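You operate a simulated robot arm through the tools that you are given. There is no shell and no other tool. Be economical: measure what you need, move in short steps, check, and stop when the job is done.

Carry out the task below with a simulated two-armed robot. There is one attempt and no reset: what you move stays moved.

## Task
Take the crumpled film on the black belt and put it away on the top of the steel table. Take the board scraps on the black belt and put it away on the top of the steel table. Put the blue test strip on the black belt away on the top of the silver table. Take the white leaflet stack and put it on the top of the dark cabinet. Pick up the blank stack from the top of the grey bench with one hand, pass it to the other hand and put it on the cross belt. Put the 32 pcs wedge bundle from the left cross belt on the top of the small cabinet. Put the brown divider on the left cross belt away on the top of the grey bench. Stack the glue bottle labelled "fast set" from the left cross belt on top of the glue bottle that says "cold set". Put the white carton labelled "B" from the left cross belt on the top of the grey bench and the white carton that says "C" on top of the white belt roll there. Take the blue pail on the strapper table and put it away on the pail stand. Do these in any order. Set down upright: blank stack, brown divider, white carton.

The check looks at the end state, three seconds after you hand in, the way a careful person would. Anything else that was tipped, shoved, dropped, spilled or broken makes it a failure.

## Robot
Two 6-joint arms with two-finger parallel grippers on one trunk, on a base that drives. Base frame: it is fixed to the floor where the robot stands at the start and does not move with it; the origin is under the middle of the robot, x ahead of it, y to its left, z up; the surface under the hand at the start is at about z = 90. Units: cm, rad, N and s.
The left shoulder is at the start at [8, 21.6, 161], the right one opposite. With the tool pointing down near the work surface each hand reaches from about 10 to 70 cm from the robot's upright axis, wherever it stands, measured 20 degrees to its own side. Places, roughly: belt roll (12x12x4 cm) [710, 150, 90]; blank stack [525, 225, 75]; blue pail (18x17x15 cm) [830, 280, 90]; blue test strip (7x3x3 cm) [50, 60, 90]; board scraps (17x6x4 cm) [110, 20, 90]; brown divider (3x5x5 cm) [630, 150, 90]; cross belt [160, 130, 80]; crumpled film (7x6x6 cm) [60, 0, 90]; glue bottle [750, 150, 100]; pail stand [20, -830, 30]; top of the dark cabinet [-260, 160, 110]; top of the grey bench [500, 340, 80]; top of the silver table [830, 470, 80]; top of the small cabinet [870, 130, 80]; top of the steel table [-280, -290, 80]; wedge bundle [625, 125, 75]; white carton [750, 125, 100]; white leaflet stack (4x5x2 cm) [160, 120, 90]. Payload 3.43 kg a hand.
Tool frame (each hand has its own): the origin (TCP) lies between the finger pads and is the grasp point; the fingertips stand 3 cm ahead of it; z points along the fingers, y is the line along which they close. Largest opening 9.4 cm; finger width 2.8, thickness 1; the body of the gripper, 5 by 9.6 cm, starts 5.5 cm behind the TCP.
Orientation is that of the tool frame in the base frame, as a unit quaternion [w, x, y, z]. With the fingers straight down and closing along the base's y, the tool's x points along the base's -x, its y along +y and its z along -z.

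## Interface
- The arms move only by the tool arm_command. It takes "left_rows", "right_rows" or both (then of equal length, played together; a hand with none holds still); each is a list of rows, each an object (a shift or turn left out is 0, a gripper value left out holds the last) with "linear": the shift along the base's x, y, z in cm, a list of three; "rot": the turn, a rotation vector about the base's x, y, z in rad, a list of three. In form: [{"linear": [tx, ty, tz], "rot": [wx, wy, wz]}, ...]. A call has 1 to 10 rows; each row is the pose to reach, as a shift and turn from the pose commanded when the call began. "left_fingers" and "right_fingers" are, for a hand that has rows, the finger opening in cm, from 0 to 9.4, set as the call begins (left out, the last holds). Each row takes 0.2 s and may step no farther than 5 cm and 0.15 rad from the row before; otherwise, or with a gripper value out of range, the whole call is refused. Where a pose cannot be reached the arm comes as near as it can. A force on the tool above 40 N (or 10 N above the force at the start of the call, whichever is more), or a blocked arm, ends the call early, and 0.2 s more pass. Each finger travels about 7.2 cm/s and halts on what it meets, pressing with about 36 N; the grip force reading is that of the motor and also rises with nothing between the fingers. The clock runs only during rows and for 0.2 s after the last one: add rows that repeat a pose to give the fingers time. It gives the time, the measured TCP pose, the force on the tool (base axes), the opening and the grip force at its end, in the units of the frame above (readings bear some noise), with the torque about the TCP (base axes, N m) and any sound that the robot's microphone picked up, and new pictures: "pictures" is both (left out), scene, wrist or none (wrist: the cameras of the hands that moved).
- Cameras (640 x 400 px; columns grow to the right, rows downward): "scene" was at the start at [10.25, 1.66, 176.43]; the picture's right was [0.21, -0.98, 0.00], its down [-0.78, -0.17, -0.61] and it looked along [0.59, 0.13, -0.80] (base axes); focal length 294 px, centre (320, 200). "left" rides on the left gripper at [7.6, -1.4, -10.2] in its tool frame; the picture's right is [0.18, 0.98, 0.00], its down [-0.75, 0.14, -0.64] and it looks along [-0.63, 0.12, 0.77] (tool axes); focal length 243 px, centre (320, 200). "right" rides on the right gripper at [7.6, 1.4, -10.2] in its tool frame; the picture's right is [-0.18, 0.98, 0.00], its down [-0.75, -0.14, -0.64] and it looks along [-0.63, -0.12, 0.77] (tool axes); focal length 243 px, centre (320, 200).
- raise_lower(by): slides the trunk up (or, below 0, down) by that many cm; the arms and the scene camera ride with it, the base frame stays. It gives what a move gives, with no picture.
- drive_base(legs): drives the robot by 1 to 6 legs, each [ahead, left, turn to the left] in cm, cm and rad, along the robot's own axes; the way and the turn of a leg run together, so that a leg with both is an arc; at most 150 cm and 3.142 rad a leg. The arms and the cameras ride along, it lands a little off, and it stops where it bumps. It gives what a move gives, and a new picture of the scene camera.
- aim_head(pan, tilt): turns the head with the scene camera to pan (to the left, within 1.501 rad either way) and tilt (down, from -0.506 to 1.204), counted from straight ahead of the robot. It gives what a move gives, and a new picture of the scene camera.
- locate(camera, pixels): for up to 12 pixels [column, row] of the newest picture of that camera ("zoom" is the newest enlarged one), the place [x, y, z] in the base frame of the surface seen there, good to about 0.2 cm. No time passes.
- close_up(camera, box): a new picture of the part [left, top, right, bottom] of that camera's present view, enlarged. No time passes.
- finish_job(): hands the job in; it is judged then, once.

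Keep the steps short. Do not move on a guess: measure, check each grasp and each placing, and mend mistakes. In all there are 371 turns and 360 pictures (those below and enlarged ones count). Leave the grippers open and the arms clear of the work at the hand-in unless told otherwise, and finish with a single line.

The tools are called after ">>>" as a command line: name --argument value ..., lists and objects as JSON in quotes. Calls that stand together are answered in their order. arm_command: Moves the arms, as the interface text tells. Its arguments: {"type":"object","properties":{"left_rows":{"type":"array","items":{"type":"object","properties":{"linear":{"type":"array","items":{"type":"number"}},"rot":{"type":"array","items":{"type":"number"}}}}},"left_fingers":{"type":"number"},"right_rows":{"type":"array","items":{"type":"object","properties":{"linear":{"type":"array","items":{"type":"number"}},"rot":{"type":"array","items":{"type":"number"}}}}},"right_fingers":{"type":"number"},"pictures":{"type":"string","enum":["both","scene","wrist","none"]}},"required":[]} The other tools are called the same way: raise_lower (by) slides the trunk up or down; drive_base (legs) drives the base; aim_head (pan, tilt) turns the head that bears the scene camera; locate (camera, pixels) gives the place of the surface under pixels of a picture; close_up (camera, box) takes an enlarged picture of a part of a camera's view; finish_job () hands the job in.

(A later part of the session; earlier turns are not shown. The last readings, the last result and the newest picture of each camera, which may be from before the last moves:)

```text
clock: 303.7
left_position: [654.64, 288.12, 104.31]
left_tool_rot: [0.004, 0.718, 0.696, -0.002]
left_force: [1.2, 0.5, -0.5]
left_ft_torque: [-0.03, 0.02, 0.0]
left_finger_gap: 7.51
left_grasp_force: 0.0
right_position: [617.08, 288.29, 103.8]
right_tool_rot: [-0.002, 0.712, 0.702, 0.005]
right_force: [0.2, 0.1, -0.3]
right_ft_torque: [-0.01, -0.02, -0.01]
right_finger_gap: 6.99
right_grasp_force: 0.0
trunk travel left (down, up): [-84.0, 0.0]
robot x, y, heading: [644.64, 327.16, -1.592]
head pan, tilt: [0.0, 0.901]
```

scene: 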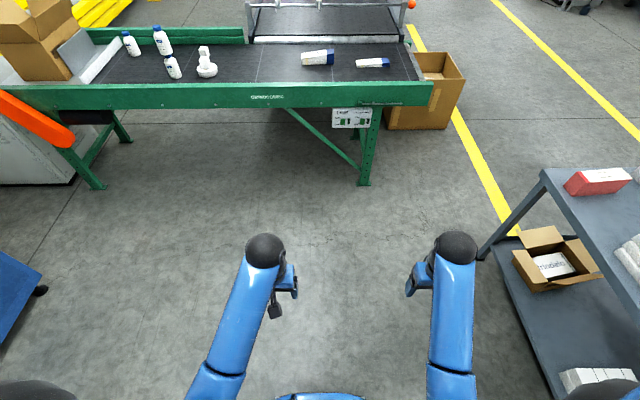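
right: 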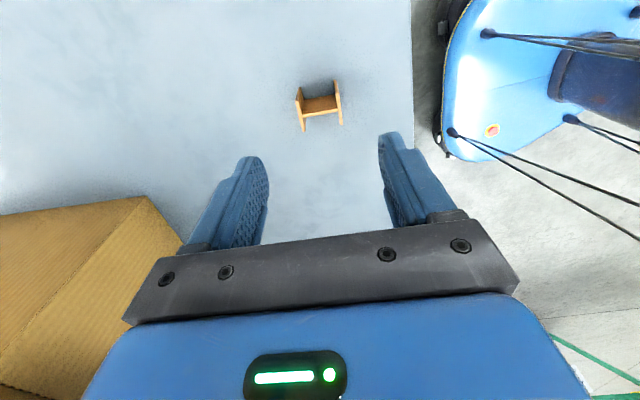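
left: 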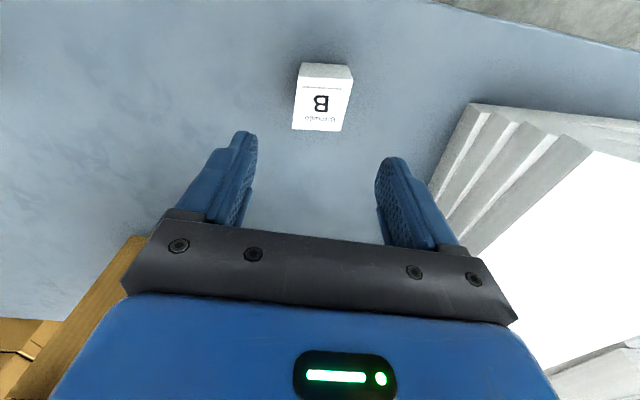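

I drive up to the belt for the wedge bundle.

>>> drive_base --legs '[[121, 16, 0.018]]'

>>> aim_head --pan 0.0 --tilt 1.0

```text
clock: 309.9
left_position: [670.06, 167.97, 104.31]
left_tool_rot: [0.004, 0.712, 0.702, -0.001]
left_force: [-0.3, 0.1, -0.5]
left_ft_torque: [-0.01, -0.01, 0.0]
left_finger_gap: 7.5
left_grasp_force: 0.1
right_position: [632.42, 167.17, 103.83]
right_tool_rot: [-0.001, 0.707, 0.707, 0.004]
right_force: [-0.3, 1.4, 0.4]
right_ft_torque: [-0.03, 0.01, -0.03]
right_finger_gap: 7.02
right_grasp_force: 0.0
trunk travel left (down, up): [-84.0, 0.0]
robot x, y, heading: [659.55, 206.5, -1.574]
head pan, tilt: [0.0, 0.901]
```

scene: 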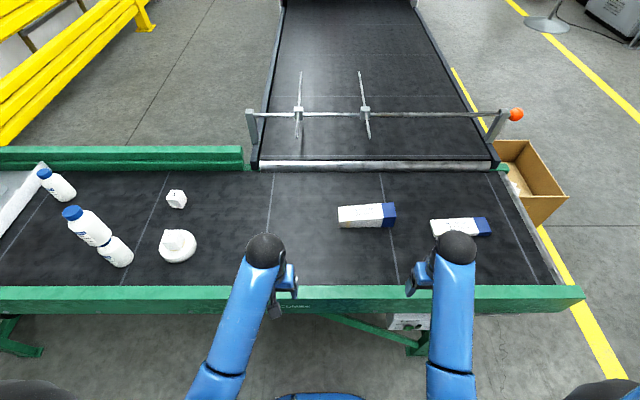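

```text
clock: 310.5
left_position: [670.03, 167.77, 104.32]
left_tool_rot: [0.004, 0.712, 0.702, -0.003]
left_force: [0.7, 0.5, 0.3]
left_ft_torque: [0.04, 0.03, 0.02]
left_finger_gap: 7.51
left_grasp_force: 0.0
right_position: [632.25, 167.21, 103.81]
right_tool_rot: [-0.002, 0.706, 0.708, 0.004]
right_force: [0.0, 1.0, -0.2]
right_ft_torque: [0.03, -0.03, 0.0]
right_finger_gap: 7.02
right_grasp_force: 0.0
trunk travel left (down, up): [-84.0, 0.0]
robot x, y, heading: [659.22, 206.83, -1.577]
head pan, tilt: [0.0, 1.0]
```

scene: 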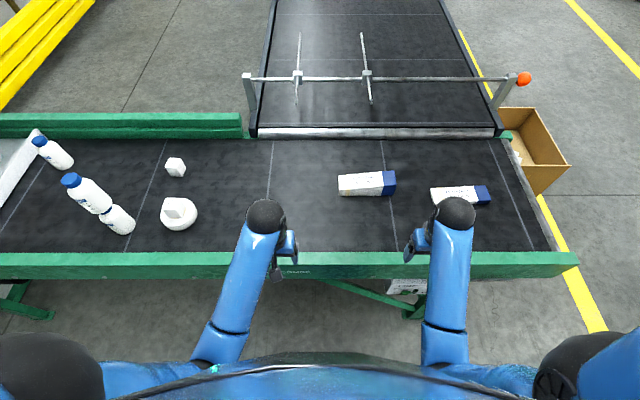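

>>> close_up --camera "scene" --box '[325, 150, 415, 210]'

>>> locate --camera "zoom" --pixels '[[100, 175], [100, 255], [120, 300], [395, 150], [395, 230], [490, 150], [490, 240], [395, 290], [250, 210], [490, 310]]'

```text
6.67 times, centred on (370, 180) of scene
```

zoom: 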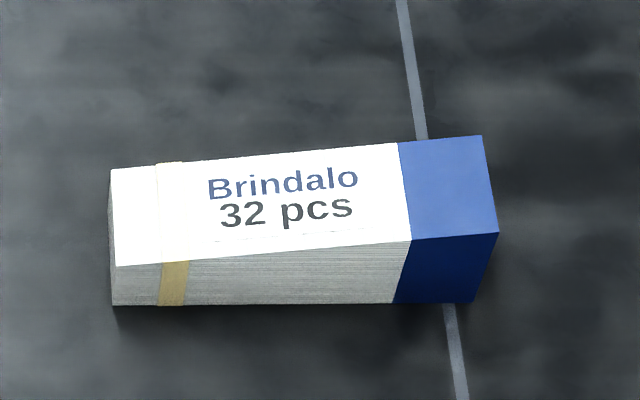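

```text
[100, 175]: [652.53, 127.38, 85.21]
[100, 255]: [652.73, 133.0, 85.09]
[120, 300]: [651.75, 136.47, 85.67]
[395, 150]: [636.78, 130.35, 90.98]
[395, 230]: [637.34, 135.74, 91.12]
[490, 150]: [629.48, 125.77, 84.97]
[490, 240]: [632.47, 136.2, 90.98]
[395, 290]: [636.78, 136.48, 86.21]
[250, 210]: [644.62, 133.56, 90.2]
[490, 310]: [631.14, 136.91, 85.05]
```

The bundle spans x 632–652, y 130–136.4, height 4 to 6. I'll grip across y near x 641. I drive 8 closer, then turn and extend the right hand.

>>> drive_base --legs '[[8, 0, 0]]'

>>> arm_command --right_rows '[{"linear": [1, -2, 2], "rot": [0, 0, 0.15]}, {"linear": [2, -4, 4], "rot": [0, 0, 0.3]}, {"linear": [3, -6.5, 5], "rot": [0, 0, 0.45]}, {"linear": [4, -9, 5], "rot": [0, 0, 0.6]}, {"linear": [5, -11.5, 5], "rot": [0, 0, 0.75]}, {"linear": [6, -14, 5], "rot": [0, 0, 0.9]}, {"linear": [7, -16.5, 5], "rot": [0, 0, 1.05]}, {"linear": [8, -19, 5], "rot": [0, 0, 1.2]}, {"linear": [8.7, -21.5, 5], "rot": [0, 0, 1.35]}, {"linear": [8.7, -22, 5], "rot": [0, 0, 1.5]}]' --right_fingers 9.4 --pictures "none"

>>> raise_lower --by -12

```text
clock: 311.6
left_position: [670.03, 160.82, 104.68]
left_tool_rot: [0.008, 0.712, 0.702, -0.005]
left_force: [-0.1, 0.4, -0.4]
left_ft_torque: [-0.07, 0.02, -0.01]
left_finger_gap: 7.51
left_grasp_force: 0.1
right_position: [632.42, 160.19, 104.18]
right_tool_rot: [0.002, 0.707, 0.708, 0.001]
right_force: [-0.5, 1.1, 0.4]
right_ft_torque: [-0.04, 0.01, 0.01]
right_finger_gap: 7.01
right_grasp_force: 0.1
trunk travel left (down, up): [-84.0, 0.0]
robot x, y, heading: [659.17, 198.26, -1.573]
head pan, tilt: [0.0, 1.0]
```

scene: 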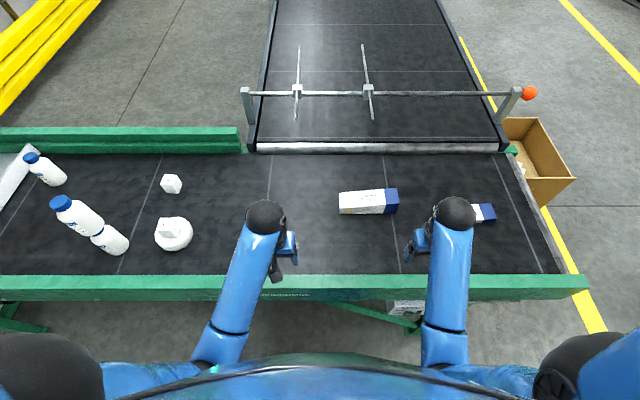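

```text
clock: 313.8
left_position: [670.02, 159.93, 104.21]
left_tool_rot: [0.003, 0.712, 0.702, -0.002]
left_force: [0.4, -1.6, -0.2]
left_ft_torque: [0.02, -0.04, 0.01]
left_finger_gap: 7.51
left_grasp_force: 0.1
right_position: [641.05, 137.33, 108.8]
right_tool_rot: [-0.003, 0.033, 0.999, 0.002]
right_force: [0.6, 0.3, -0.1]
right_ft_torque: [0.03, 0.0, -0.02]
right_finger_gap: 9.37
right_grasp_force: 0.1
right hand out of reach, approached as far as the arm can: row 1, 2, 3, 4, 5, 6, 7
trunk travel left (down, up): [-84.0, 0.0]
robot x, y, heading: [659.61, 198.61, -1.576]
head pan, tilt: [0.0, 1.0]
```

```text
clock: 315.3
left_position: [669.97, 159.9, 92.27]
left_tool_rot: [0.004, 0.712, 0.702, -0.001]
left_force: [1.1, 0.1, 0.3]
left_ft_torque: [0.0, 0.06, 0.02]
left_finger_gap: 7.5
left_grasp_force: 0.1
right_position: [641.04, 137.15, 96.76]
right_tool_rot: [-0.005, 0.034, 0.999, 0.002]
right_force: [-0.2, -0.4, 0.7]
right_ft_torque: [-0.03, 0.02, -0.03]
right_finger_gap: 9.39
right_grasp_force: 0.1
trunk travel left (down, up): [-72.0, 12.0]
robot x, y, heading: [659.65, 198.53, -1.574]
head pan, tilt: [0.0, 1.0]
```

Now the hand moves to y 133.2 above the bundle; I check the picture.

>>> arm_command --right_rows '[{"linear": [0, -2, 1], "rot": [0, 0, 0.06]}, {"linear": [0, -4, 1], "rot": [0, 0, 0.06]}, {"linear": [0, -4, 0], "rot": [0, 0, 0.06]}]' --pictures "wrist"

```text
clock: 316.1
left_position: [670.02, 159.88, 92.22]
left_tool_rot: [0.004, 0.712, 0.702, -0.001]
left_force: [0.3, 0.8, -0.1]
left_ft_torque: [0.02, 0.0, 0.02]
left_finger_gap: 7.51
left_grasp_force: 0.1
right_position: [641.1, 133.27, 96.81]
right_tool_rot: [-0.005, 0.005, 1.0, 0.001]
right_force: [0.2, 1.6, 0.0]
right_ft_torque: [0.02, 0.02, -0.01]
right_finger_gap: 9.39
right_grasp_force: 0.1
trunk travel left (down, up): [-72.0, 12.0]
robot x, y, heading: [659.2, 198.56, -1.576]
head pan, tilt: [0.0, 1.0]
```

right: 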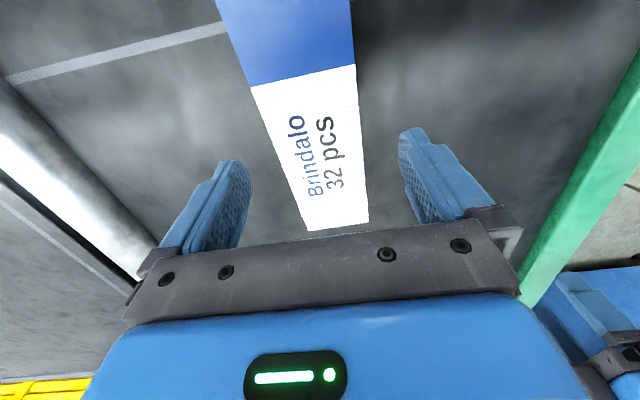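

>>> locate --camera "right" --pixels '[[255, 90], [355, 66], [280, 150], [360, 130], [304, 222], [367, 218], [325, 160]]'

```text
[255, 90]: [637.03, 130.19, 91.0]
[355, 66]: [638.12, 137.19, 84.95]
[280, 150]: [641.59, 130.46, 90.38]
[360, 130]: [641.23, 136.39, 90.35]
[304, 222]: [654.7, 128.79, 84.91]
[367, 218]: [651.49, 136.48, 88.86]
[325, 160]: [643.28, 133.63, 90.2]
```

>>> arm_command --right_rows '[{"linear": [0, 0.1, -3]}, {"linear": [0, 0.1, -6]}, {"linear": [0, 0.1, -8.2]}, {"linear": [0, 0.1, -8.2]}]' --pictures "none"

>>> arm_command --right_rows '[{}, {}, {}, {}]' --right_fingers 4.5 --pictures "wrist"

```text
clock: 317.1
left_position: [670.11, 159.88, 92.18]
left_tool_rot: [0.004, 0.712, 0.702, -0.001]
left_force: [0.5, -0.3, 0.3]
left_ft_torque: [0.02, 0.01, 0.04]
left_finger_gap: 7.51
left_grasp_force: 0.0
right_position: [641.0, 133.57, 88.52]
right_tool_rot: [-0.004, 0.004, 1.0, 0.002]
right_force: [0.4, 0.3, 0.0]
right_ft_torque: [0.02, 0.02, -0.02]
right_finger_gap: 9.4
right_grasp_force: 0.0
trunk travel left (down, up): [-72.0, 12.0]
robot x, y, heading: [659.68, 198.63, -1.572]
head pan, tilt: [0.0, 1.0]
```

```text
clock: 318.1
left_position: [670.1, 159.82, 92.3]
left_tool_rot: [0.003, 0.712, 0.702, -0.001]
left_force: [-0.6, 0.6, 0.3]
left_ft_torque: [-0.01, 0.0, 0.0]
left_finger_gap: 7.5
left_grasp_force: 0.2
right_position: [641.01, 133.41, 88.58]
right_tool_rot: [-0.005, 0.005, 1.0, 0.002]
right_force: [-0.9, -2.5, 1.1]
right_ft_torque: [-0.28, 0.06, -0.16]
right_finger_gap: 6.93
right_grasp_force: 35.8
trunk travel left (down, up): [-72.0, 12.0]
robot x, y, heading: [659.58, 198.24, -1.569]
head pan, tilt: [0.0, 1.0]
```

right: 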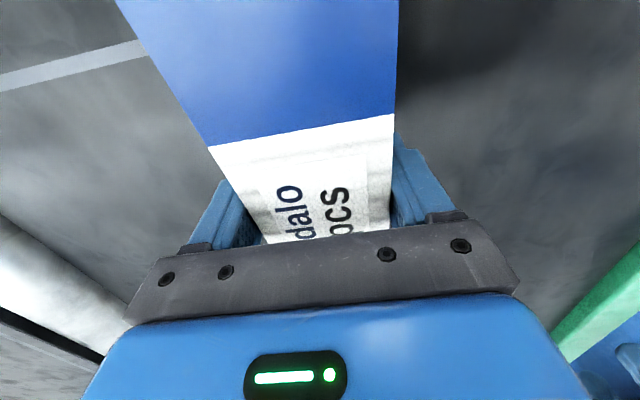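

Gripped at 6.93. I lift and check.

>>> arm_command --right_rows '[{"linear": [0, 0, 3]}, {"linear": [0, 0, 7]}, {"linear": [0, 0, 11]}, {"linear": [0, 0, 14]}]' --pictures "wrist"

>>> raise_lower --by 12

>>> drive_base --legs '[[-60, 0, 0]]'

>>> aim_head --pan 0.9 --tilt 0.45

```text
clock: 319.1
left_position: [669.99, 159.95, 92.18]
left_tool_rot: [0.004, 0.712, 0.702, -0.001]
left_force: [-0.1, -0.6, 0.7]
left_ft_torque: [0.01, -0.01, 0.01]
left_finger_gap: 7.49
left_grasp_force: 0.1
right_position: [641.09, 133.41, 102.54]
right_tool_rot: [-0.004, 0.005, 1.0, 0.002]
right_force: [1.9, 0.5, -3.6]
right_ft_torque: [-0.06, -0.01, -0.08]
right_finger_gap: 6.92
right_grasp_force: 35.9
trunk travel left (down, up): [-72.0, 12.0]
robot x, y, heading: [658.84, 198.41, -1.572]
head pan, tilt: [0.0, 1.0]
```

right: 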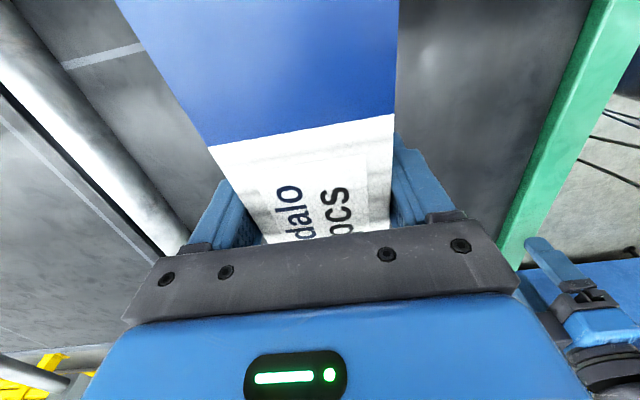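

```text
clock: 320.6
left_position: [670.0, 159.78, 104.32]
left_tool_rot: [0.004, 0.712, 0.702, -0.002]
left_force: [-0.3, -0.7, 0.5]
left_ft_torque: [0.01, 0.0, 0.0]
left_finger_gap: 7.5
left_grasp_force: 0.1
right_position: [641.02, 133.45, 114.42]
right_tool_rot: [-0.004, 0.005, 1.0, 0.004]
right_force: [-0.4, -0.3, -2.5]
right_ft_torque: [-0.01, -0.01, 0.03]
right_finger_gap: 6.94
right_grasp_force: 35.4
trunk travel left (down, up): [-84.0, 0.0]
robot x, y, heading: [659.28, 198.75, -1.574]
head pan, tilt: [0.0, 1.0]
```

```text
clock: 324.0
left_position: [670.23, 219.97, 104.15]
left_tool_rot: [0.003, 0.714, 0.7, -0.001]
left_force: [-0.5, 0.2, 0.2]
left_ft_torque: [0.02, 0.01, 0.0]
left_finger_gap: 7.51
left_grasp_force: 0.1
right_position: [641.09, 193.6, 114.43]
right_tool_rot: [-0.005, 0.007, 1.0, 0.004]
right_force: [-0.2, 0.9, -3.8]
right_ft_torque: [0.0, 0.04, -0.02]
right_finger_gap: 6.95
right_grasp_force: 36.0
trunk travel left (down, up): [-84.0, 0.0]
robot x, y, heading: [659.57, 258.7, -1.583]
head pan, tilt: [0.0, 1.0]
```

scene: 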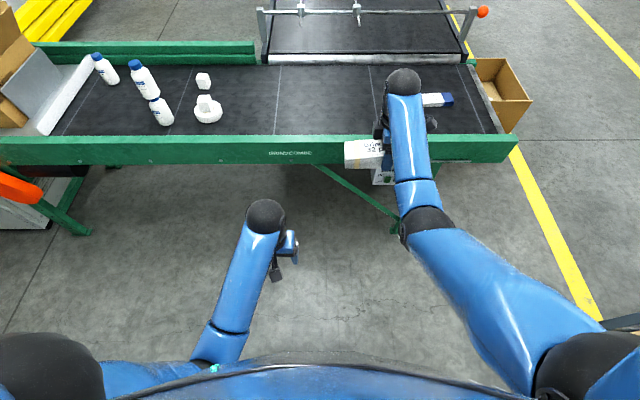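

```text
clock: 325.2
left_position: [670.24, 220.16, 104.2]
left_tool_rot: [0.004, 0.713, 0.701, -0.002]
left_force: [-0.5, 0.0, -0.4]
left_ft_torque: [0.01, -0.03, 0.03]
left_finger_gap: 7.51
left_grasp_force: 0.1
right_position: [641.1, 193.88, 114.43]
right_tool_rot: [-0.004, 0.008, 1.0, 0.003]
right_force: [0.1, 0.4, -3.0]
right_ft_torque: [0.04, -0.01, 0.02]
right_finger_gap: 6.93
right_grasp_force: 35.9
trunk travel left (down, up): [-84.0, 0.0]
robot x, y, heading: [659.69, 259.04, -1.578]
head pan, tilt: [0.901, 0.45]
```

scene: 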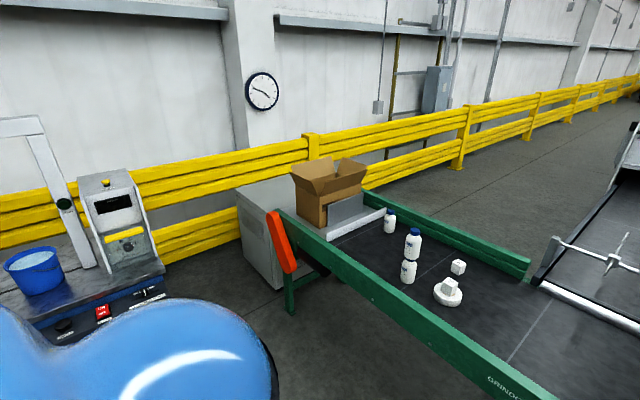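

>>> locate --camera "scene" --pixels '[[238, 190], [262, 212], [275, 288], [245, 252], [275, 182], [285, 200], [270, 195], [290, 190], [330, 195], [282, 240], [300, 215], [164, 270]]'

>>> close_up --camera "scene" --box '[210, 140, 410, 320]'

```text
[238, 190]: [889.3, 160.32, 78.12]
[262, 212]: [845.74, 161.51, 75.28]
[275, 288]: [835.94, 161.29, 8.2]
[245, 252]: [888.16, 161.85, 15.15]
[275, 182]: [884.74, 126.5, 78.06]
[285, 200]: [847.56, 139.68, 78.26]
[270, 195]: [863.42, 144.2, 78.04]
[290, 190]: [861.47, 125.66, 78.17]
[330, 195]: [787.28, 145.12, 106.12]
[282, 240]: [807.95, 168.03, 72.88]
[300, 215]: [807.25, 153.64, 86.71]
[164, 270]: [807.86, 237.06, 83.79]
```

```text
2.22 times, centred on (310, 230) of scene
```

zoom: 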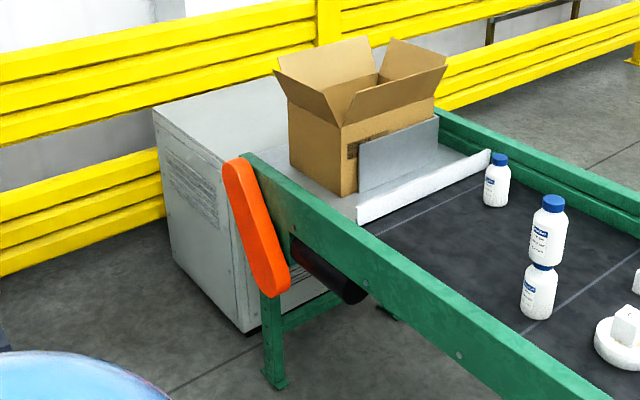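

The small cabinet (top z 78, x 836–890, y ≤161) is behind the belt end. I turn toward it and approach diagonally with the bundle held high.

>>> drive_base --legs '[[0, 0, 1.078], [105, 9.5, 0]]'

>>> aim_head --pan 0.0 --tilt 0.75

```text
clock: 333.3
left_position: [794.13, 207.86, 104.15]
left_tool_rot: [0.005, 0.256, 0.967, 0.001]
left_force: [-0.2, -0.7, 0.0]
left_ft_torque: [-0.01, -0.02, 0.01]
left_finger_gap: 7.5
left_grasp_force: 0.0
right_position: [803.26, 169.71, 114.54]
right_tool_rot: [-0.004, -0.504, 0.864, -0.001]
right_force: [-0.4, 0.3, -3.3]
right_ft_torque: [0.01, -0.01, 0.02]
right_finger_gap: 6.91
right_grasp_force: 35.6
trunk travel left (down, up): [-84.0, 0.0]
robot x, y, heading: [755.09, 217.22, -0.506]
head pan, tilt: [0.901, 0.45]
```

scene: 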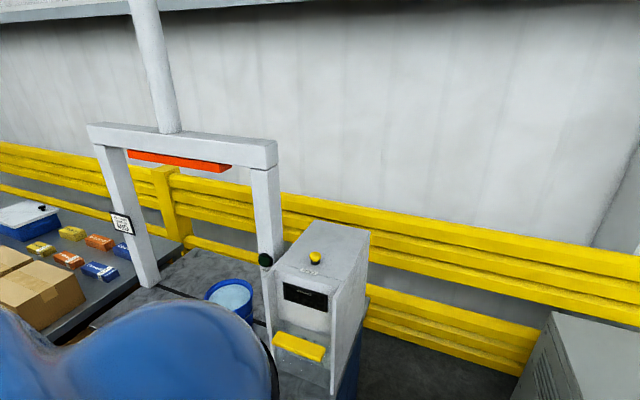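

```text
clock: 334.5
left_position: [794.15, 207.9, 104.21]
left_tool_rot: [0.004, 0.256, 0.967, 0.0]
left_force: [-0.4, 0.2, 0.1]
left_ft_torque: [-0.02, 0.01, 0.01]
left_finger_gap: 7.47
left_grasp_force: 0.0
right_position: [803.43, 169.59, 114.43]
right_tool_rot: [-0.005, -0.504, 0.864, 0.0]
right_force: [0.2, 0.3, -4.0]
right_ft_torque: [0.0, 0.01, 0.0]
right_finger_gap: 6.92
right_grasp_force: 36.4
trunk travel left (down, up): [-84.0, 0.0]
robot x, y, heading: [755.22, 217.38, -0.503]
head pan, tilt: [0.0, 0.75]
```

scene: 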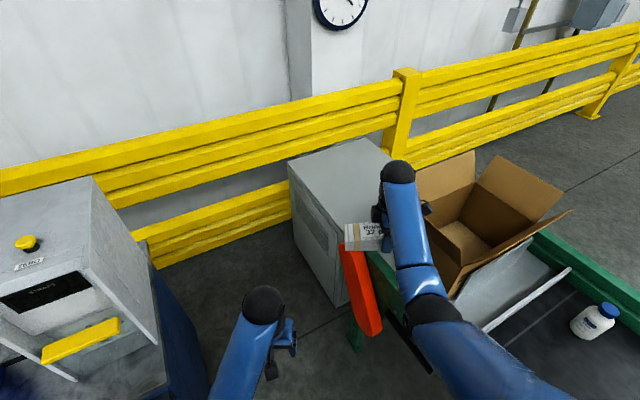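

>>> locate --camera "scene" --pixels '[[292, 162], [370, 142], [328, 212], [355, 200], [345, 190], [340, 165], [345, 250], [170, 370], [150, 270], [450, 290], [420, 180], [375, 330]]'

```text
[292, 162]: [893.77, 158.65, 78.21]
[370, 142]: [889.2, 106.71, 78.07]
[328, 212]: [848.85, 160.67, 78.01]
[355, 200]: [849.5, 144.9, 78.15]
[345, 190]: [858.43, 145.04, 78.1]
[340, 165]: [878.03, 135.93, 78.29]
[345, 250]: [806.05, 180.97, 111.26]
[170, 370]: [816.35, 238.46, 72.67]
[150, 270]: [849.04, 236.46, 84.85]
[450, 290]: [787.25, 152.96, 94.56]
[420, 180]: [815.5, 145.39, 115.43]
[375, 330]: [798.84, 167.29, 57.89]
```

>>> locate --camera "scene" --pixels '[[425, 195], [440, 165], [472, 155], [432, 220], [440, 250], [410, 200], [400, 170], [355, 260], [370, 250], [365, 300]]'

>>> close_up --camera "scene" --box '[300, 130, 520, 350]'

```text
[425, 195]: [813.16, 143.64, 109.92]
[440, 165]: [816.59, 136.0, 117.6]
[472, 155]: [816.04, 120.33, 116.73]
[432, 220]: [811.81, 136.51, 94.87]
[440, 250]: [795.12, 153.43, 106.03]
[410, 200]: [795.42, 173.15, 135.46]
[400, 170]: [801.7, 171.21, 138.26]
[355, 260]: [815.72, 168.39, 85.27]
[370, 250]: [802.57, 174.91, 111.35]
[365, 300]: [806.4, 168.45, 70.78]
```

```text
1.82 times, centred on (410, 240) of scene
```

zoom: 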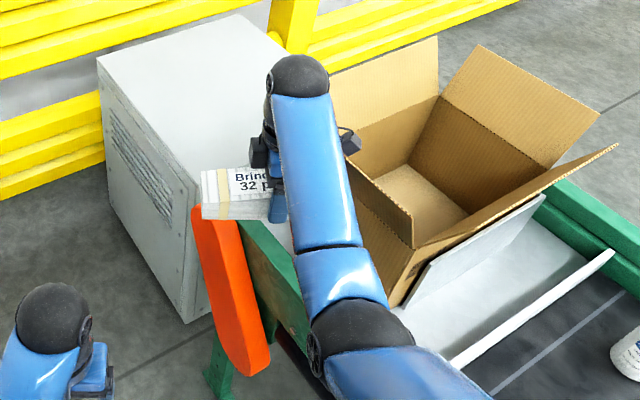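

The carton's flaps (x≤817, y≤153, z 117) must be avoided. I turn the hand so the bundle lies along x again, then come around in two legs.

>>> arm_command --right_rows '[{"rot": [0, 0, -0.15]}, {"rot": [0, 0, -0.3]}, {"rot": [0, 0, -0.45]}, {"rot": [0, 0, -0.6]}, {"rot": [0, 0, -0.75]}, {"rot": [0, 0, -0.9]}, {"rot": [0, 0, -1.05]}]' --pictures "none"

>>> drive_base --legs '[[33, 12.4, 0]]'

```text
clock: 336.1
left_position: [794.16, 207.74, 104.22]
left_tool_rot: [0.003, 0.255, 0.967, 0.001]
left_force: [0.6, -0.6, -0.5]
left_ft_torque: [-0.01, -0.03, -0.02]
left_finger_gap: 7.49
left_grasp_force: 0.0
right_position: [803.47, 169.64, 114.5]
right_tool_rot: [-0.005, -0.002, 1.0, 0.003]
right_force: [0.0, 0.1, -3.0]
right_ft_torque: [0.0, 0.03, 0.0]
right_finger_gap: 6.89
right_grasp_force: 36.0
trunk travel left (down, up): [-84.0, 0.0]
robot x, y, heading: [755.15, 217.35, -0.506]
head pan, tilt: [0.0, 0.75]
```

```text
clock: 338.3
left_position: [828.69, 202.87, 104.35]
left_tool_rot: [0.004, 0.254, 0.967, 0.001]
left_force: [-0.3, -0.2, -0.5]
left_ft_torque: [0.01, -0.06, 0.0]
left_finger_gap: 7.49
left_grasp_force: 0.1
right_position: [837.76, 164.78, 114.6]
right_tool_rot: [-0.003, -0.004, 1.0, 0.001]
right_force: [-0.1, 0.4, -3.7]
right_ft_torque: [-0.01, -0.01, 0.01]
right_finger_gap: 6.93
right_grasp_force: 35.7
trunk travel left (down, up): [-84.0, 0.0]
robot x, y, heading: [789.49, 212.07, -0.505]
head pan, tilt: [0.0, 0.75]
```

scene: 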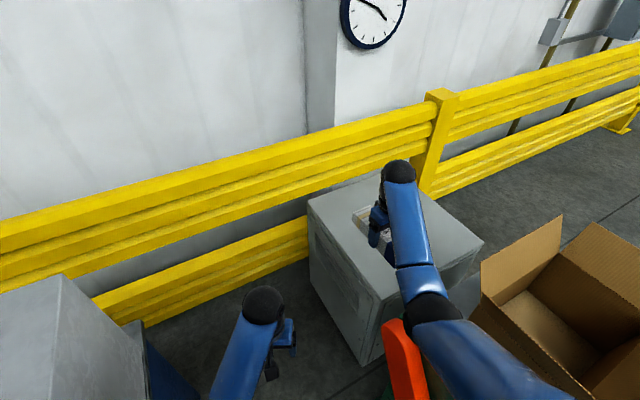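

>>> drive_base --legs '[[14, 0, 0]]'

>>> arm_command --right_rows '[{"linear": [2, -3, 0]}, {"linear": [4, -6.5, 0]}, {"linear": [6, -10, 0]}]' --pictures "both"

```text
clock: 339.7
left_position: [840.6, 196.42, 104.47]
left_tool_rot: [0.006, 0.254, 0.967, 0.0]
left_force: [-0.7, -0.8, 0.2]
left_ft_torque: [-0.04, -0.04, 0.02]
left_finger_gap: 7.51
left_grasp_force: 0.1
right_position: [849.79, 158.18, 114.74]
right_tool_rot: [-0.003, -0.006, 1.0, 0.0]
right_force: [0.0, 0.5, -4.3]
right_ft_torque: [0.01, 0.0, 0.02]
right_finger_gap: 6.93
right_grasp_force: 36.1
trunk travel left (down, up): [-84.0, 0.0]
robot x, y, heading: [801.63, 205.23, -0.503]
head pan, tilt: [0.0, 0.75]
```

scene: 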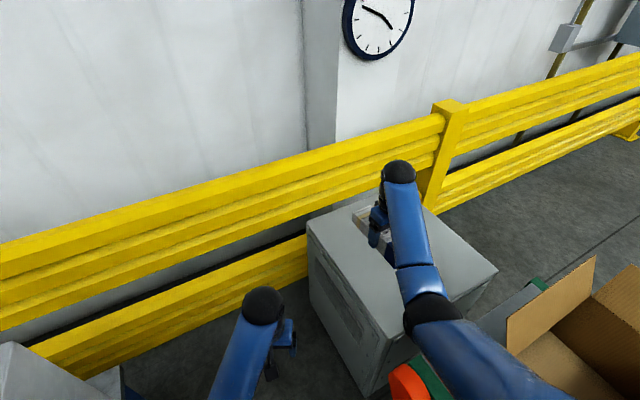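

```text
clock: 340.5
left_position: [840.99, 196.08, 104.18]
left_tool_rot: [0.003, 0.254, 0.967, 0.001]
left_force: [0.9, 0.4, -0.1]
left_ft_torque: [0.01, 0.03, -0.04]
left_finger_gap: 7.51
left_grasp_force: 0.0
right_position: [855.66, 148.89, 114.19]
right_tool_rot: [-0.006, -0.005, 1.0, 0.004]
right_force: [-0.1, -0.4, -5.1]
right_ft_torque: [0.0, 0.01, 0.04]
right_finger_gap: 6.91
right_grasp_force: 36.1
right hand out of reach, approached as far as the arm can: row 3
trunk travel left (down, up): [-84.0, 0.0]
robot x, y, heading: [802.04, 205.57, -0.504]
head pan, tilt: [0.0, 0.75]
```

scene: 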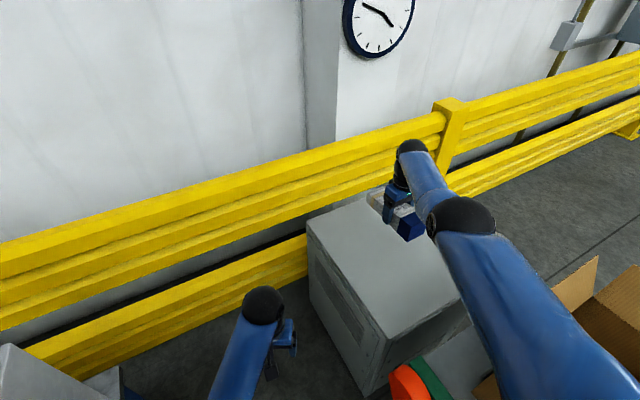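
right: 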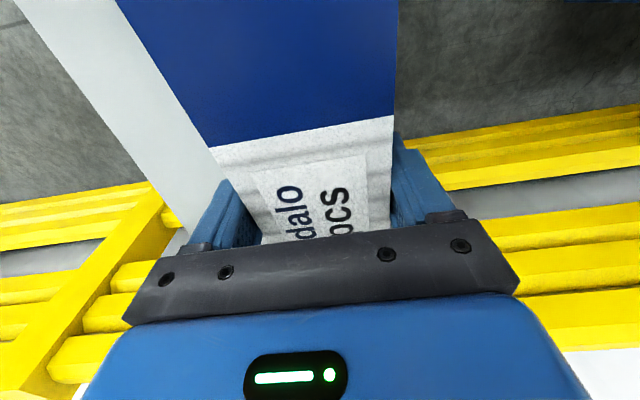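

>>> locate --camera "scene" --pixels '[[460, 215], [500, 300], [440, 240], [560, 380], [410, 150], [480, 380], [560, 290], [400, 385]]'

```text
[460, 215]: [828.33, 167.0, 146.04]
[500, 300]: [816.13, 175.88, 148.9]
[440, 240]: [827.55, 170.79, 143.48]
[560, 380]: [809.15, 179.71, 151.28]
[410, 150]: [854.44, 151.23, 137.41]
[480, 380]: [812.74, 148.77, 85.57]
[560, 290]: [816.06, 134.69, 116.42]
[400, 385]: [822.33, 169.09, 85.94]
```

Clear. I lower the trunk 30.

>>> raise_lower --by -30

>>> arm_command --right_rows '[{"linear": [0, 0, -1]}, {"linear": [0, 0, -2]}]' --pictures "both"

```text
clock: 343.5
left_position: [840.96, 196.31, 74.12]
left_tool_rot: [0.004, 0.254, 0.967, 0.0]
left_force: [-0.5, 0.0, -0.8]
left_ft_torque: [0.04, 0.0, 0.0]
left_finger_gap: 7.5
left_grasp_force: 0.1
right_position: [855.74, 148.91, 84.52]
right_tool_rot: [-0.004, -0.005, 1.0, 0.002]
right_force: [0.3, 0.8, -2.8]
right_ft_torque: [0.01, 0.0, -0.01]
right_finger_gap: 6.91
right_grasp_force: 36.0
trunk travel left (down, up): [-54.0, 30.0]
robot x, y, heading: [801.91, 205.19, -0.505]
head pan, tilt: [0.0, 0.75]
```

```text
clock: 344.1
left_position: [840.99, 196.19, 74.12]
left_tool_rot: [0.002, 0.254, 0.967, 0.001]
left_force: [-0.3, 0.2, -0.1]
left_ft_torque: [-0.02, -0.02, 0.02]
left_finger_gap: 7.52
left_grasp_force: 0.1
right_position: [855.22, 149.17, 82.63]
right_tool_rot: [-0.006, -0.006, 1.0, 0.002]
right_force: [0.3, -0.1, -4.1]
right_ft_torque: [0.0, 0.02, 0.0]
right_finger_gap: 6.91
right_grasp_force: 36.0
right hand out of reach, approached as far as the arm can: row 2
trunk travel left (down, up): [-54.0, 30.0]
robot x, y, heading: [802.17, 205.64, -0.506]
head pan, tilt: [0.0, 0.75]
```

scene: 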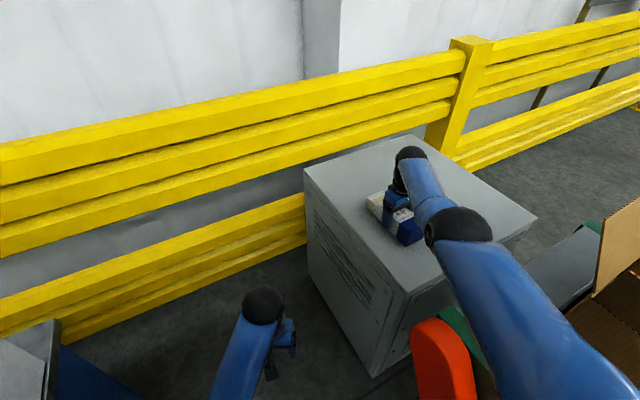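
right: 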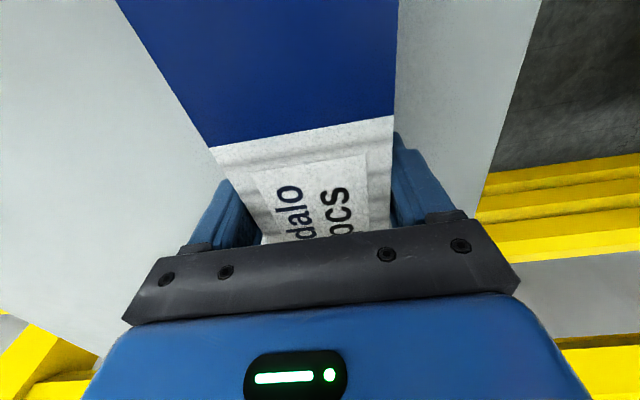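

>>> raise_lower --by -1.0

```text
clock: 344.6
left_position: [841.0, 196.14, 73.23]
left_tool_rot: [0.004, 0.254, 0.967, 0.001]
left_force: [-0.5, 0.0, 0.1]
left_ft_torque: [0.03, -0.01, 0.02]
left_finger_gap: 7.49
left_grasp_force: 0.1
right_position: [855.31, 149.15, 81.68]
right_tool_rot: [-0.005, -0.005, 1.0, 0.003]
right_force: [0.1, -0.5, -3.5]
right_ft_torque: [0.01, 0.01, -0.02]
right_finger_gap: 6.9
right_grasp_force: 35.9
trunk travel left (down, up): [-53.0, 31.0]
robot x, y, heading: [801.91, 205.4, -0.503]
head pan, tilt: [0.0, 0.75]
```

>>> raise_lower --by -0.3

>>> arm_command --right_rows '[{}, {}, {}]' --right_fingers 9.4 --pictures "none"

>>> raise_lower --by 31.3

>>> close_up --camera "scene" --box '[240, 130, 560, 380]'

```text
clock: 345.2
left_position: [840.93, 196.14, 72.99]
left_tool_rot: [0.003, 0.255, 0.967, 0.0]
left_force: [0.5, -0.3, 0.0]
left_ft_torque: [-0.01, 0.0, 0.01]
left_finger_gap: 7.5
left_grasp_force: 0.1
right_position: [855.19, 149.19, 81.58]
right_tool_rot: [-0.004, -0.006, 1.0, 0.002]
right_force: [0.0, -1.0, 7.7]
right_ft_torque: [-0.44, 1.01, 0.06]
right_finger_gap: 6.92
right_grasp_force: 35.8
trunk travel left (down, up): [-52.6, 31.4]
robot x, y, heading: [801.89, 205.61, -0.503]
head pan, tilt: [0.0, 0.75]
```

```text
clock: 346.0
left_position: [840.95, 196.19, 73.04]
left_tool_rot: [0.003, 0.254, 0.967, 0.0]
left_force: [-0.6, 0.1, -0.7]
left_ft_torque: [0.0, 0.0, 0.01]
left_finger_gap: 7.48
left_grasp_force: 0.1
right_position: [855.2, 149.13, 81.38]
right_tool_rot: [-0.005, -0.005, 1.0, 0.002]
right_force: [-0.1, 0.1, 0.1]
right_ft_torque: [-0.01, 0.01, 0.0]
right_finger_gap: 9.42
right_grasp_force: 0.0
trunk travel left (down, up): [-52.6, 31.4]
robot x, y, heading: [801.85, 205.57, -0.503]
head pan, tilt: [0.0, 0.75]
```

```text
clock: 349.1
left_position: [840.98, 196.26, 104.23]
left_tool_rot: [0.003, 0.255, 0.967, 0.001]
left_force: [0.3, -0.4, 0.1]
left_ft_torque: [0.03, 0.01, -0.01]
left_finger_gap: 7.5
left_grasp_force: 0.0
right_position: [855.35, 149.16, 112.63]
right_tool_rot: [-0.006, -0.005, 1.0, 0.002]
right_force: [-0.4, -0.2, 0.5]
right_ft_torque: [-0.04, 0.0, -0.01]
right_finger_gap: 9.44
right_grasp_force: 0.1
trunk travel left (down, up): [-84.0, 0.0]
robot x, y, heading: [802.01, 205.66, -0.507]
head pan, tilt: [0.0, 0.75]
```

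```text
1.60 times, centred on (400, 255) of scene
```

zoom: 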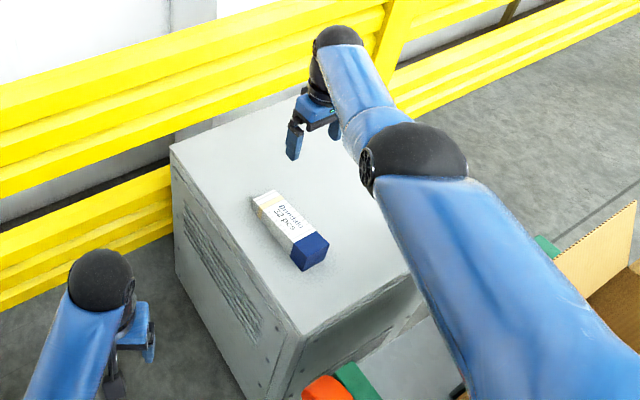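

The bundle lies on the small cabinet. I retract the right hand and back out the same way.

>>> arm_command --right_rows '[{"linear": [-3.5, 2, 0], "rot": [0, 0, -0.1]}, {"linear": [-7, 4, 0], "rot": [0, 0, -0.2]}, {"linear": [-10.5, 6, 0], "rot": [0, 0, -0.3]}, {"linear": [-14, 8, -1], "rot": [0, 0, -0.4]}, {"linear": [-17.5, 10, -3], "rot": [0, 0, -0.5]}, {"linear": [-21, 12, -5], "rot": [0, 0, -0.5]}, {"linear": [-24.5, 14, -7], "rot": [0, 0, -0.5]}, {"linear": [-28, 16, -8.5], "rot": [0, 0, -0.5]}, {"linear": [-31, 17.4, -8.5], "rot": [0, 0, -0.5]}]' --pictures "none"

>>> drive_base --legs '[[-14, 0, 0], [-33, -12.4, 0], [-60, 30, 0]]'

```text
clock: 351.1
left_position: [840.96, 196.24, 104.27]
left_tool_rot: [0.005, 0.255, 0.967, 0.0]
left_force: [0.4, 0.0, -0.1]
left_ft_torque: [-0.02, -0.01, -0.04]
left_finger_gap: 7.47
left_grasp_force: 0.1
right_position: [823.95, 166.76, 103.92]
right_tool_rot: [-0.002, 0.242, 0.97, 0.002]
right_force: [-0.2, -0.3, -0.2]
right_ft_torque: [-0.01, -0.06, 0.01]
right_finger_gap: 9.41
right_grasp_force: 0.0
right hand out of reach, approached as far as the arm can: row 3, 4, 5, 6, 7, 8, 9
trunk travel left (down, up): [-84.0, 0.0]
robot x, y, heading: [802.21, 205.44, -0.504]
head pan, tilt: [0.0, 0.75]
```

```text
clock: 357.6
left_position: [755.66, 262.83, 104.18]
left_tool_rot: [0.003, 0.251, 0.968, 0.001]
left_force: [-0.2, 0.4, 0.4]
left_ft_torque: [0.02, 0.01, 0.01]
left_finger_gap: 7.49
left_grasp_force: 0.1
right_position: [738.98, 233.11, 103.84]
right_tool_rot: [-0.001, 0.241, 0.97, 0.003]
right_force: [0.4, 1.1, 1.1]
right_ft_torque: [0.0, 0.01, -0.02]
right_finger_gap: 9.37
right_grasp_force: 0.0
trunk travel left (down, up): [-84.0, 0.0]
robot x, y, heading: [716.6, 272.08, -0.499]
head pan, tilt: [0.0, 0.75]
```

scene: 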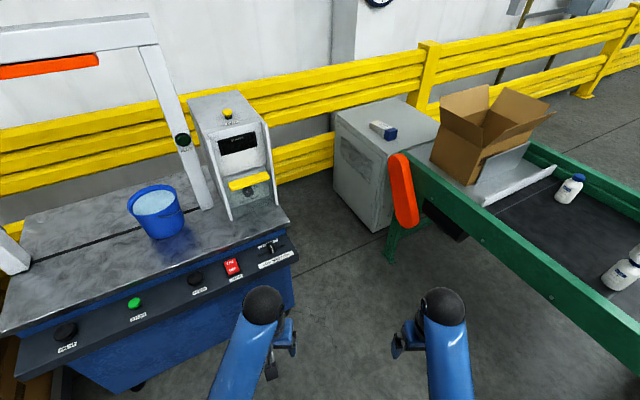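

I turn to the grey bench for the blank stack.

>>> drive_base --legs '[[0, 0, -2.642], [76, 25, 0]]'

>>> aim_head --pan 0.0 --tilt 0.7

```text
clock: 368.1
left_position: [602.09, 236.74, 104.4]
left_tool_rot: [0.002, 1.0, -0.006, -0.005]
left_force: [0.3, 0.1, 0.3]
left_ft_torque: [-0.04, 0.03, 0.01]
left_finger_gap: 7.49
left_grasp_force: 0.0
right_position: [602.56, 270.77, 103.89]
right_tool_rot: [0.002, 1.0, 0.006, 0.002]
right_force: [-0.6, -0.1, -0.3]
right_ft_torque: [0.01, 0.01, -0.03]
right_finger_gap: 9.4
right_grasp_force: 0.1
trunk travel left (down, up): [-84.0, 0.0]
robot x, y, heading: [640.28, 247.6, 3.141]
head pan, tilt: [0.0, 0.75]
```

scene: 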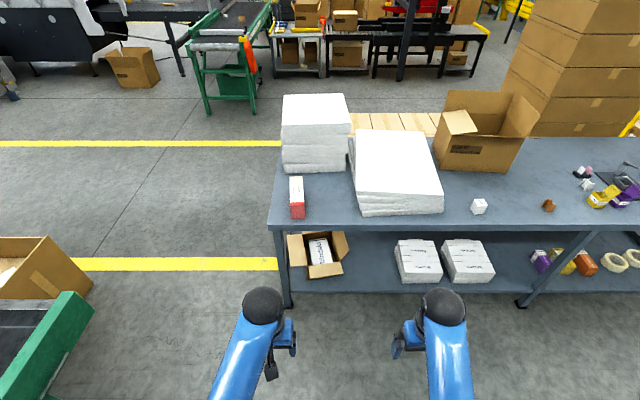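

```text
clock: 368.7
left_position: [601.99, 236.62, 104.26]
left_tool_rot: [0.002, 1.0, -0.006, -0.003]
left_force: [0.3, -0.6, 0.7]
left_ft_torque: [0.01, 0.01, 0.01]
left_finger_gap: 7.48
left_grasp_force: 0.0
right_position: [602.46, 270.49, 103.87]
right_tool_rot: [0.001, 1.0, 0.006, 0.002]
right_force: [0.6, 0.4, 0.2]
right_ft_torque: [0.01, -0.03, 0.0]
right_finger_gap: 9.41
right_grasp_force: 0.0
trunk travel left (down, up): [-84.0, 0.0]
robot x, y, heading: [640.65, 247.27, 3.142]
head pan, tilt: [0.0, 0.7]
```

scene: 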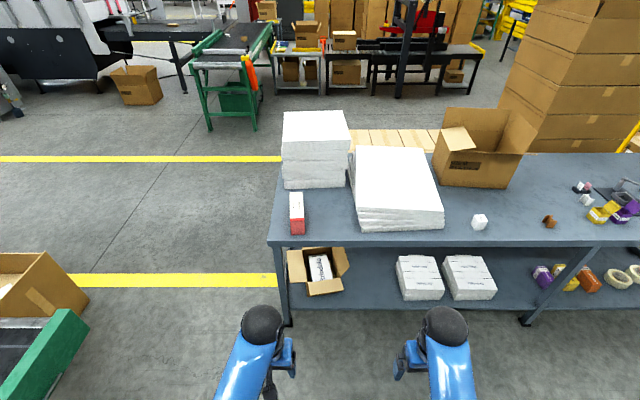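

>>> drive_base --legs '[[54, 0, 0]]'

>>> aim_head --pan 0.1 --tilt 0.95

>>> close_up --camera "scene" --box '[260, 160, 360, 240]'

```text
clock: 371.9
left_position: [548.04, 236.76, 104.34]
left_tool_rot: [0.002, 1.0, -0.007, -0.005]
left_force: [-0.2, -0.7, 0.7]
left_ft_torque: [-0.02, 0.04, 0.02]
left_finger_gap: 7.49
left_grasp_force: 0.0
right_position: [548.53, 270.69, 103.93]
right_tool_rot: [0.002, 1.0, 0.005, 0.001]
right_force: [0.2, 0.7, -0.8]
right_ft_torque: [-0.01, 0.0, 0.03]
right_finger_gap: 9.4
right_grasp_force: 0.0
trunk travel left (down, up): [-84.0, 0.0]
robot x, y, heading: [586.24, 247.38, 3.139]
head pan, tilt: [0.0, 0.7]
```

scene: 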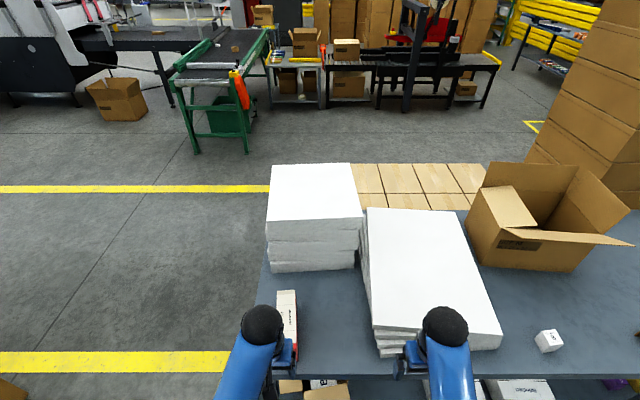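

```text
clock: 372.6
left_position: [547.9, 236.66, 104.32]
left_tool_rot: [0.001, 1.0, -0.007, -0.003]
left_force: [0.3, 0.6, -0.6]
left_ft_torque: [0.05, -0.05, -0.01]
left_finger_gap: 7.48
left_grasp_force: 0.1
right_position: [548.33, 270.79, 103.84]
right_tool_rot: [0.002, 1.0, 0.005, 0.002]
right_force: [-0.3, 0.6, 1.0]
right_ft_torque: [-0.04, 0.0, 0.01]
right_finger_gap: 9.4
right_grasp_force: 0.1
trunk travel left (down, up): [-84.0, 0.0]
robot x, y, heading: [586.29, 247.52, 3.135]
head pan, tilt: [0.099, 0.949]
```

scene: 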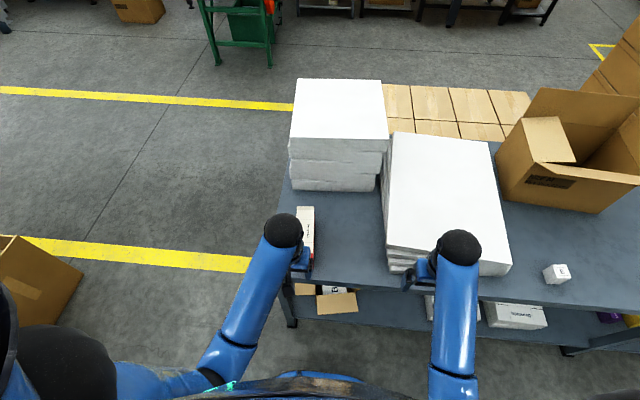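

```text
5.00 times, centred on (310, 200) of scene
```

zoom: 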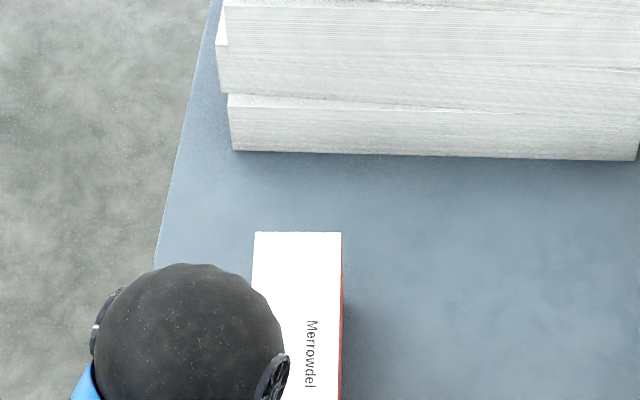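

>>> arm_command --left_rows '[{"linear": [-4, 1, 1]}, {"linear": [-8, 2, 1]}]' --left_fingers 9.4 --pictures "both"

```text
clock: 373.2
left_position: [539.63, 238.7, 105.25]
left_tool_rot: [0.002, 1.0, -0.007, -0.002]
left_force: [-0.2, -0.5, -0.7]
left_ft_torque: [0.0, -0.02, 0.03]
left_finger_gap: 9.42
left_grasp_force: 0.0
left hand out of reach, approached as far as the arm can: row 1
right_position: [548.13, 270.83, 103.85]
right_tool_rot: [0.002, 1.0, 0.005, 0.003]
right_force: [-0.1, -0.1, -0.5]
right_ft_torque: [0.01, -0.02, 0.0]
right_finger_gap: 9.4
right_grasp_force: 0.2
trunk travel left (down, up): [-84.0, 0.0]
robot x, y, heading: [586.2, 247.68, 3.139]
head pan, tilt: [0.099, 0.949]
```

scene: 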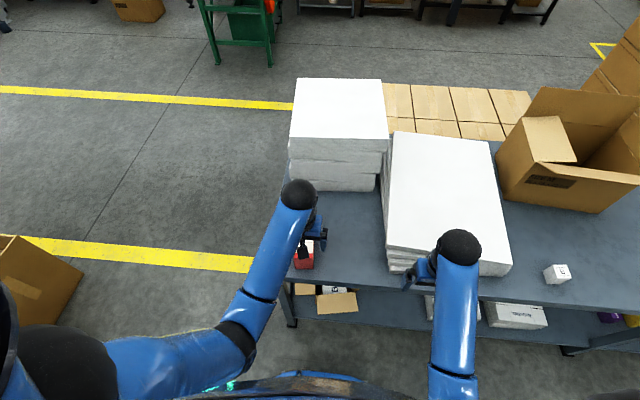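
left: 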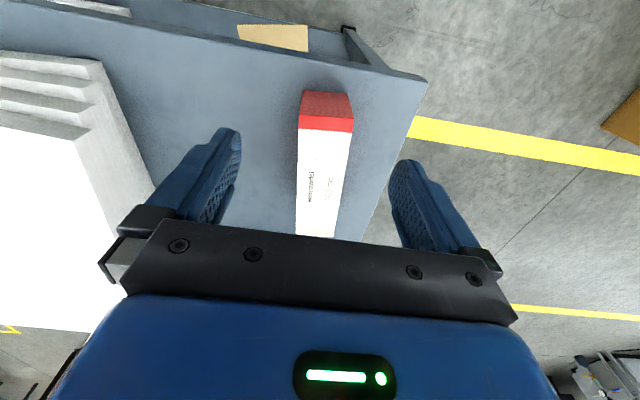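

>>> locate --camera "left" --pixels '[[299, 116], [354, 118], [302, 92], [345, 94], [296, 236], [336, 236], [298, 180], [343, 180], [325, 125]]'

```text
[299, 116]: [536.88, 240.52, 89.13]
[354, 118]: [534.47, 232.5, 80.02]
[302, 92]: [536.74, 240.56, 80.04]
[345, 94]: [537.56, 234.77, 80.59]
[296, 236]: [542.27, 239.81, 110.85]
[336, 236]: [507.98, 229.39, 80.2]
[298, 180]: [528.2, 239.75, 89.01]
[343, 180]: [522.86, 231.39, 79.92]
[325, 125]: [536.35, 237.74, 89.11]
```

The stack is 9 high, 5.7 wide, near end at x 537, yaw about +0.09. I need its far end, so I raise the hand aside for one look.

>>> arm_command --left_rows '[{"linear": [0, -4.5, 0]}, {"linear": [1, -9, 0]}, {"linear": [1, -13, 0]}]' --pictures "scene"

>>> close_up --camera "scene" --box '[270, 170, 350, 290]'

```text
clock: 374.0
left_position: [540.68, 225.64, 104.99]
left_tool_rot: [0.002, 1.0, -0.007, -0.005]
left_force: [0.2, 0.1, -0.1]
left_ft_torque: [-0.05, -0.02, 0.05]
left_finger_gap: 9.4
left_grasp_force: 0.1
right_position: [548.28, 270.7, 103.93]
right_tool_rot: [0.002, 1.0, 0.005, 0.002]
right_force: [0.4, -0.2, -0.2]
right_ft_torque: [0.0, -0.04, -0.05]
right_finger_gap: 9.4
right_grasp_force: 0.0
trunk travel left (down, up): [-84.0, 0.0]
robot x, y, heading: [586.57, 246.91, 3.14]
head pan, tilt: [0.099, 0.949]
```

scene: 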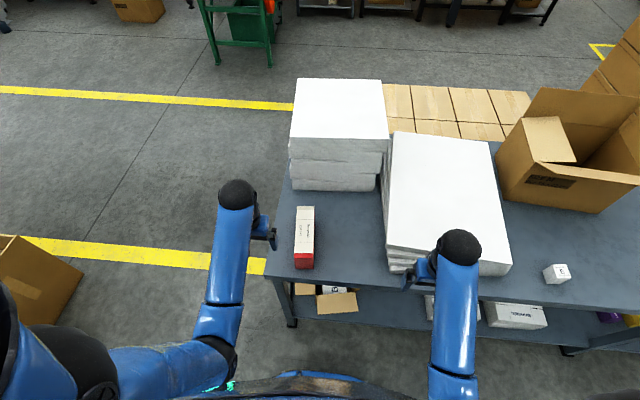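

```text
3.33 times, centred on (310, 230) of scene
```

zoom: 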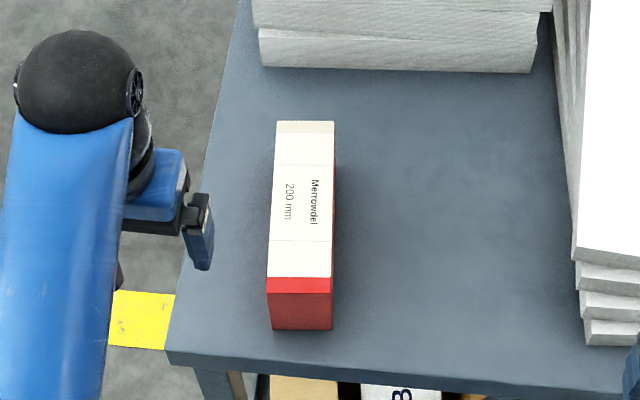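

>>> locate --camera "zoom" --pixels '[[277, 124], [332, 124], [268, 285], [330, 287], [302, 200], [272, 325], [330, 325], [272, 200], [333, 200]]'

```text
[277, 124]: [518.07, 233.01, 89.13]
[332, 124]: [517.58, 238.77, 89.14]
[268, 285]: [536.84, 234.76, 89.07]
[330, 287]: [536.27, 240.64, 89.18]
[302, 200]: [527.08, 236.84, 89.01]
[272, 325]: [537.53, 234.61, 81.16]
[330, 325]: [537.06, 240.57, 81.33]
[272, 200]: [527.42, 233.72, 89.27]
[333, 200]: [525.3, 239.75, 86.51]
```

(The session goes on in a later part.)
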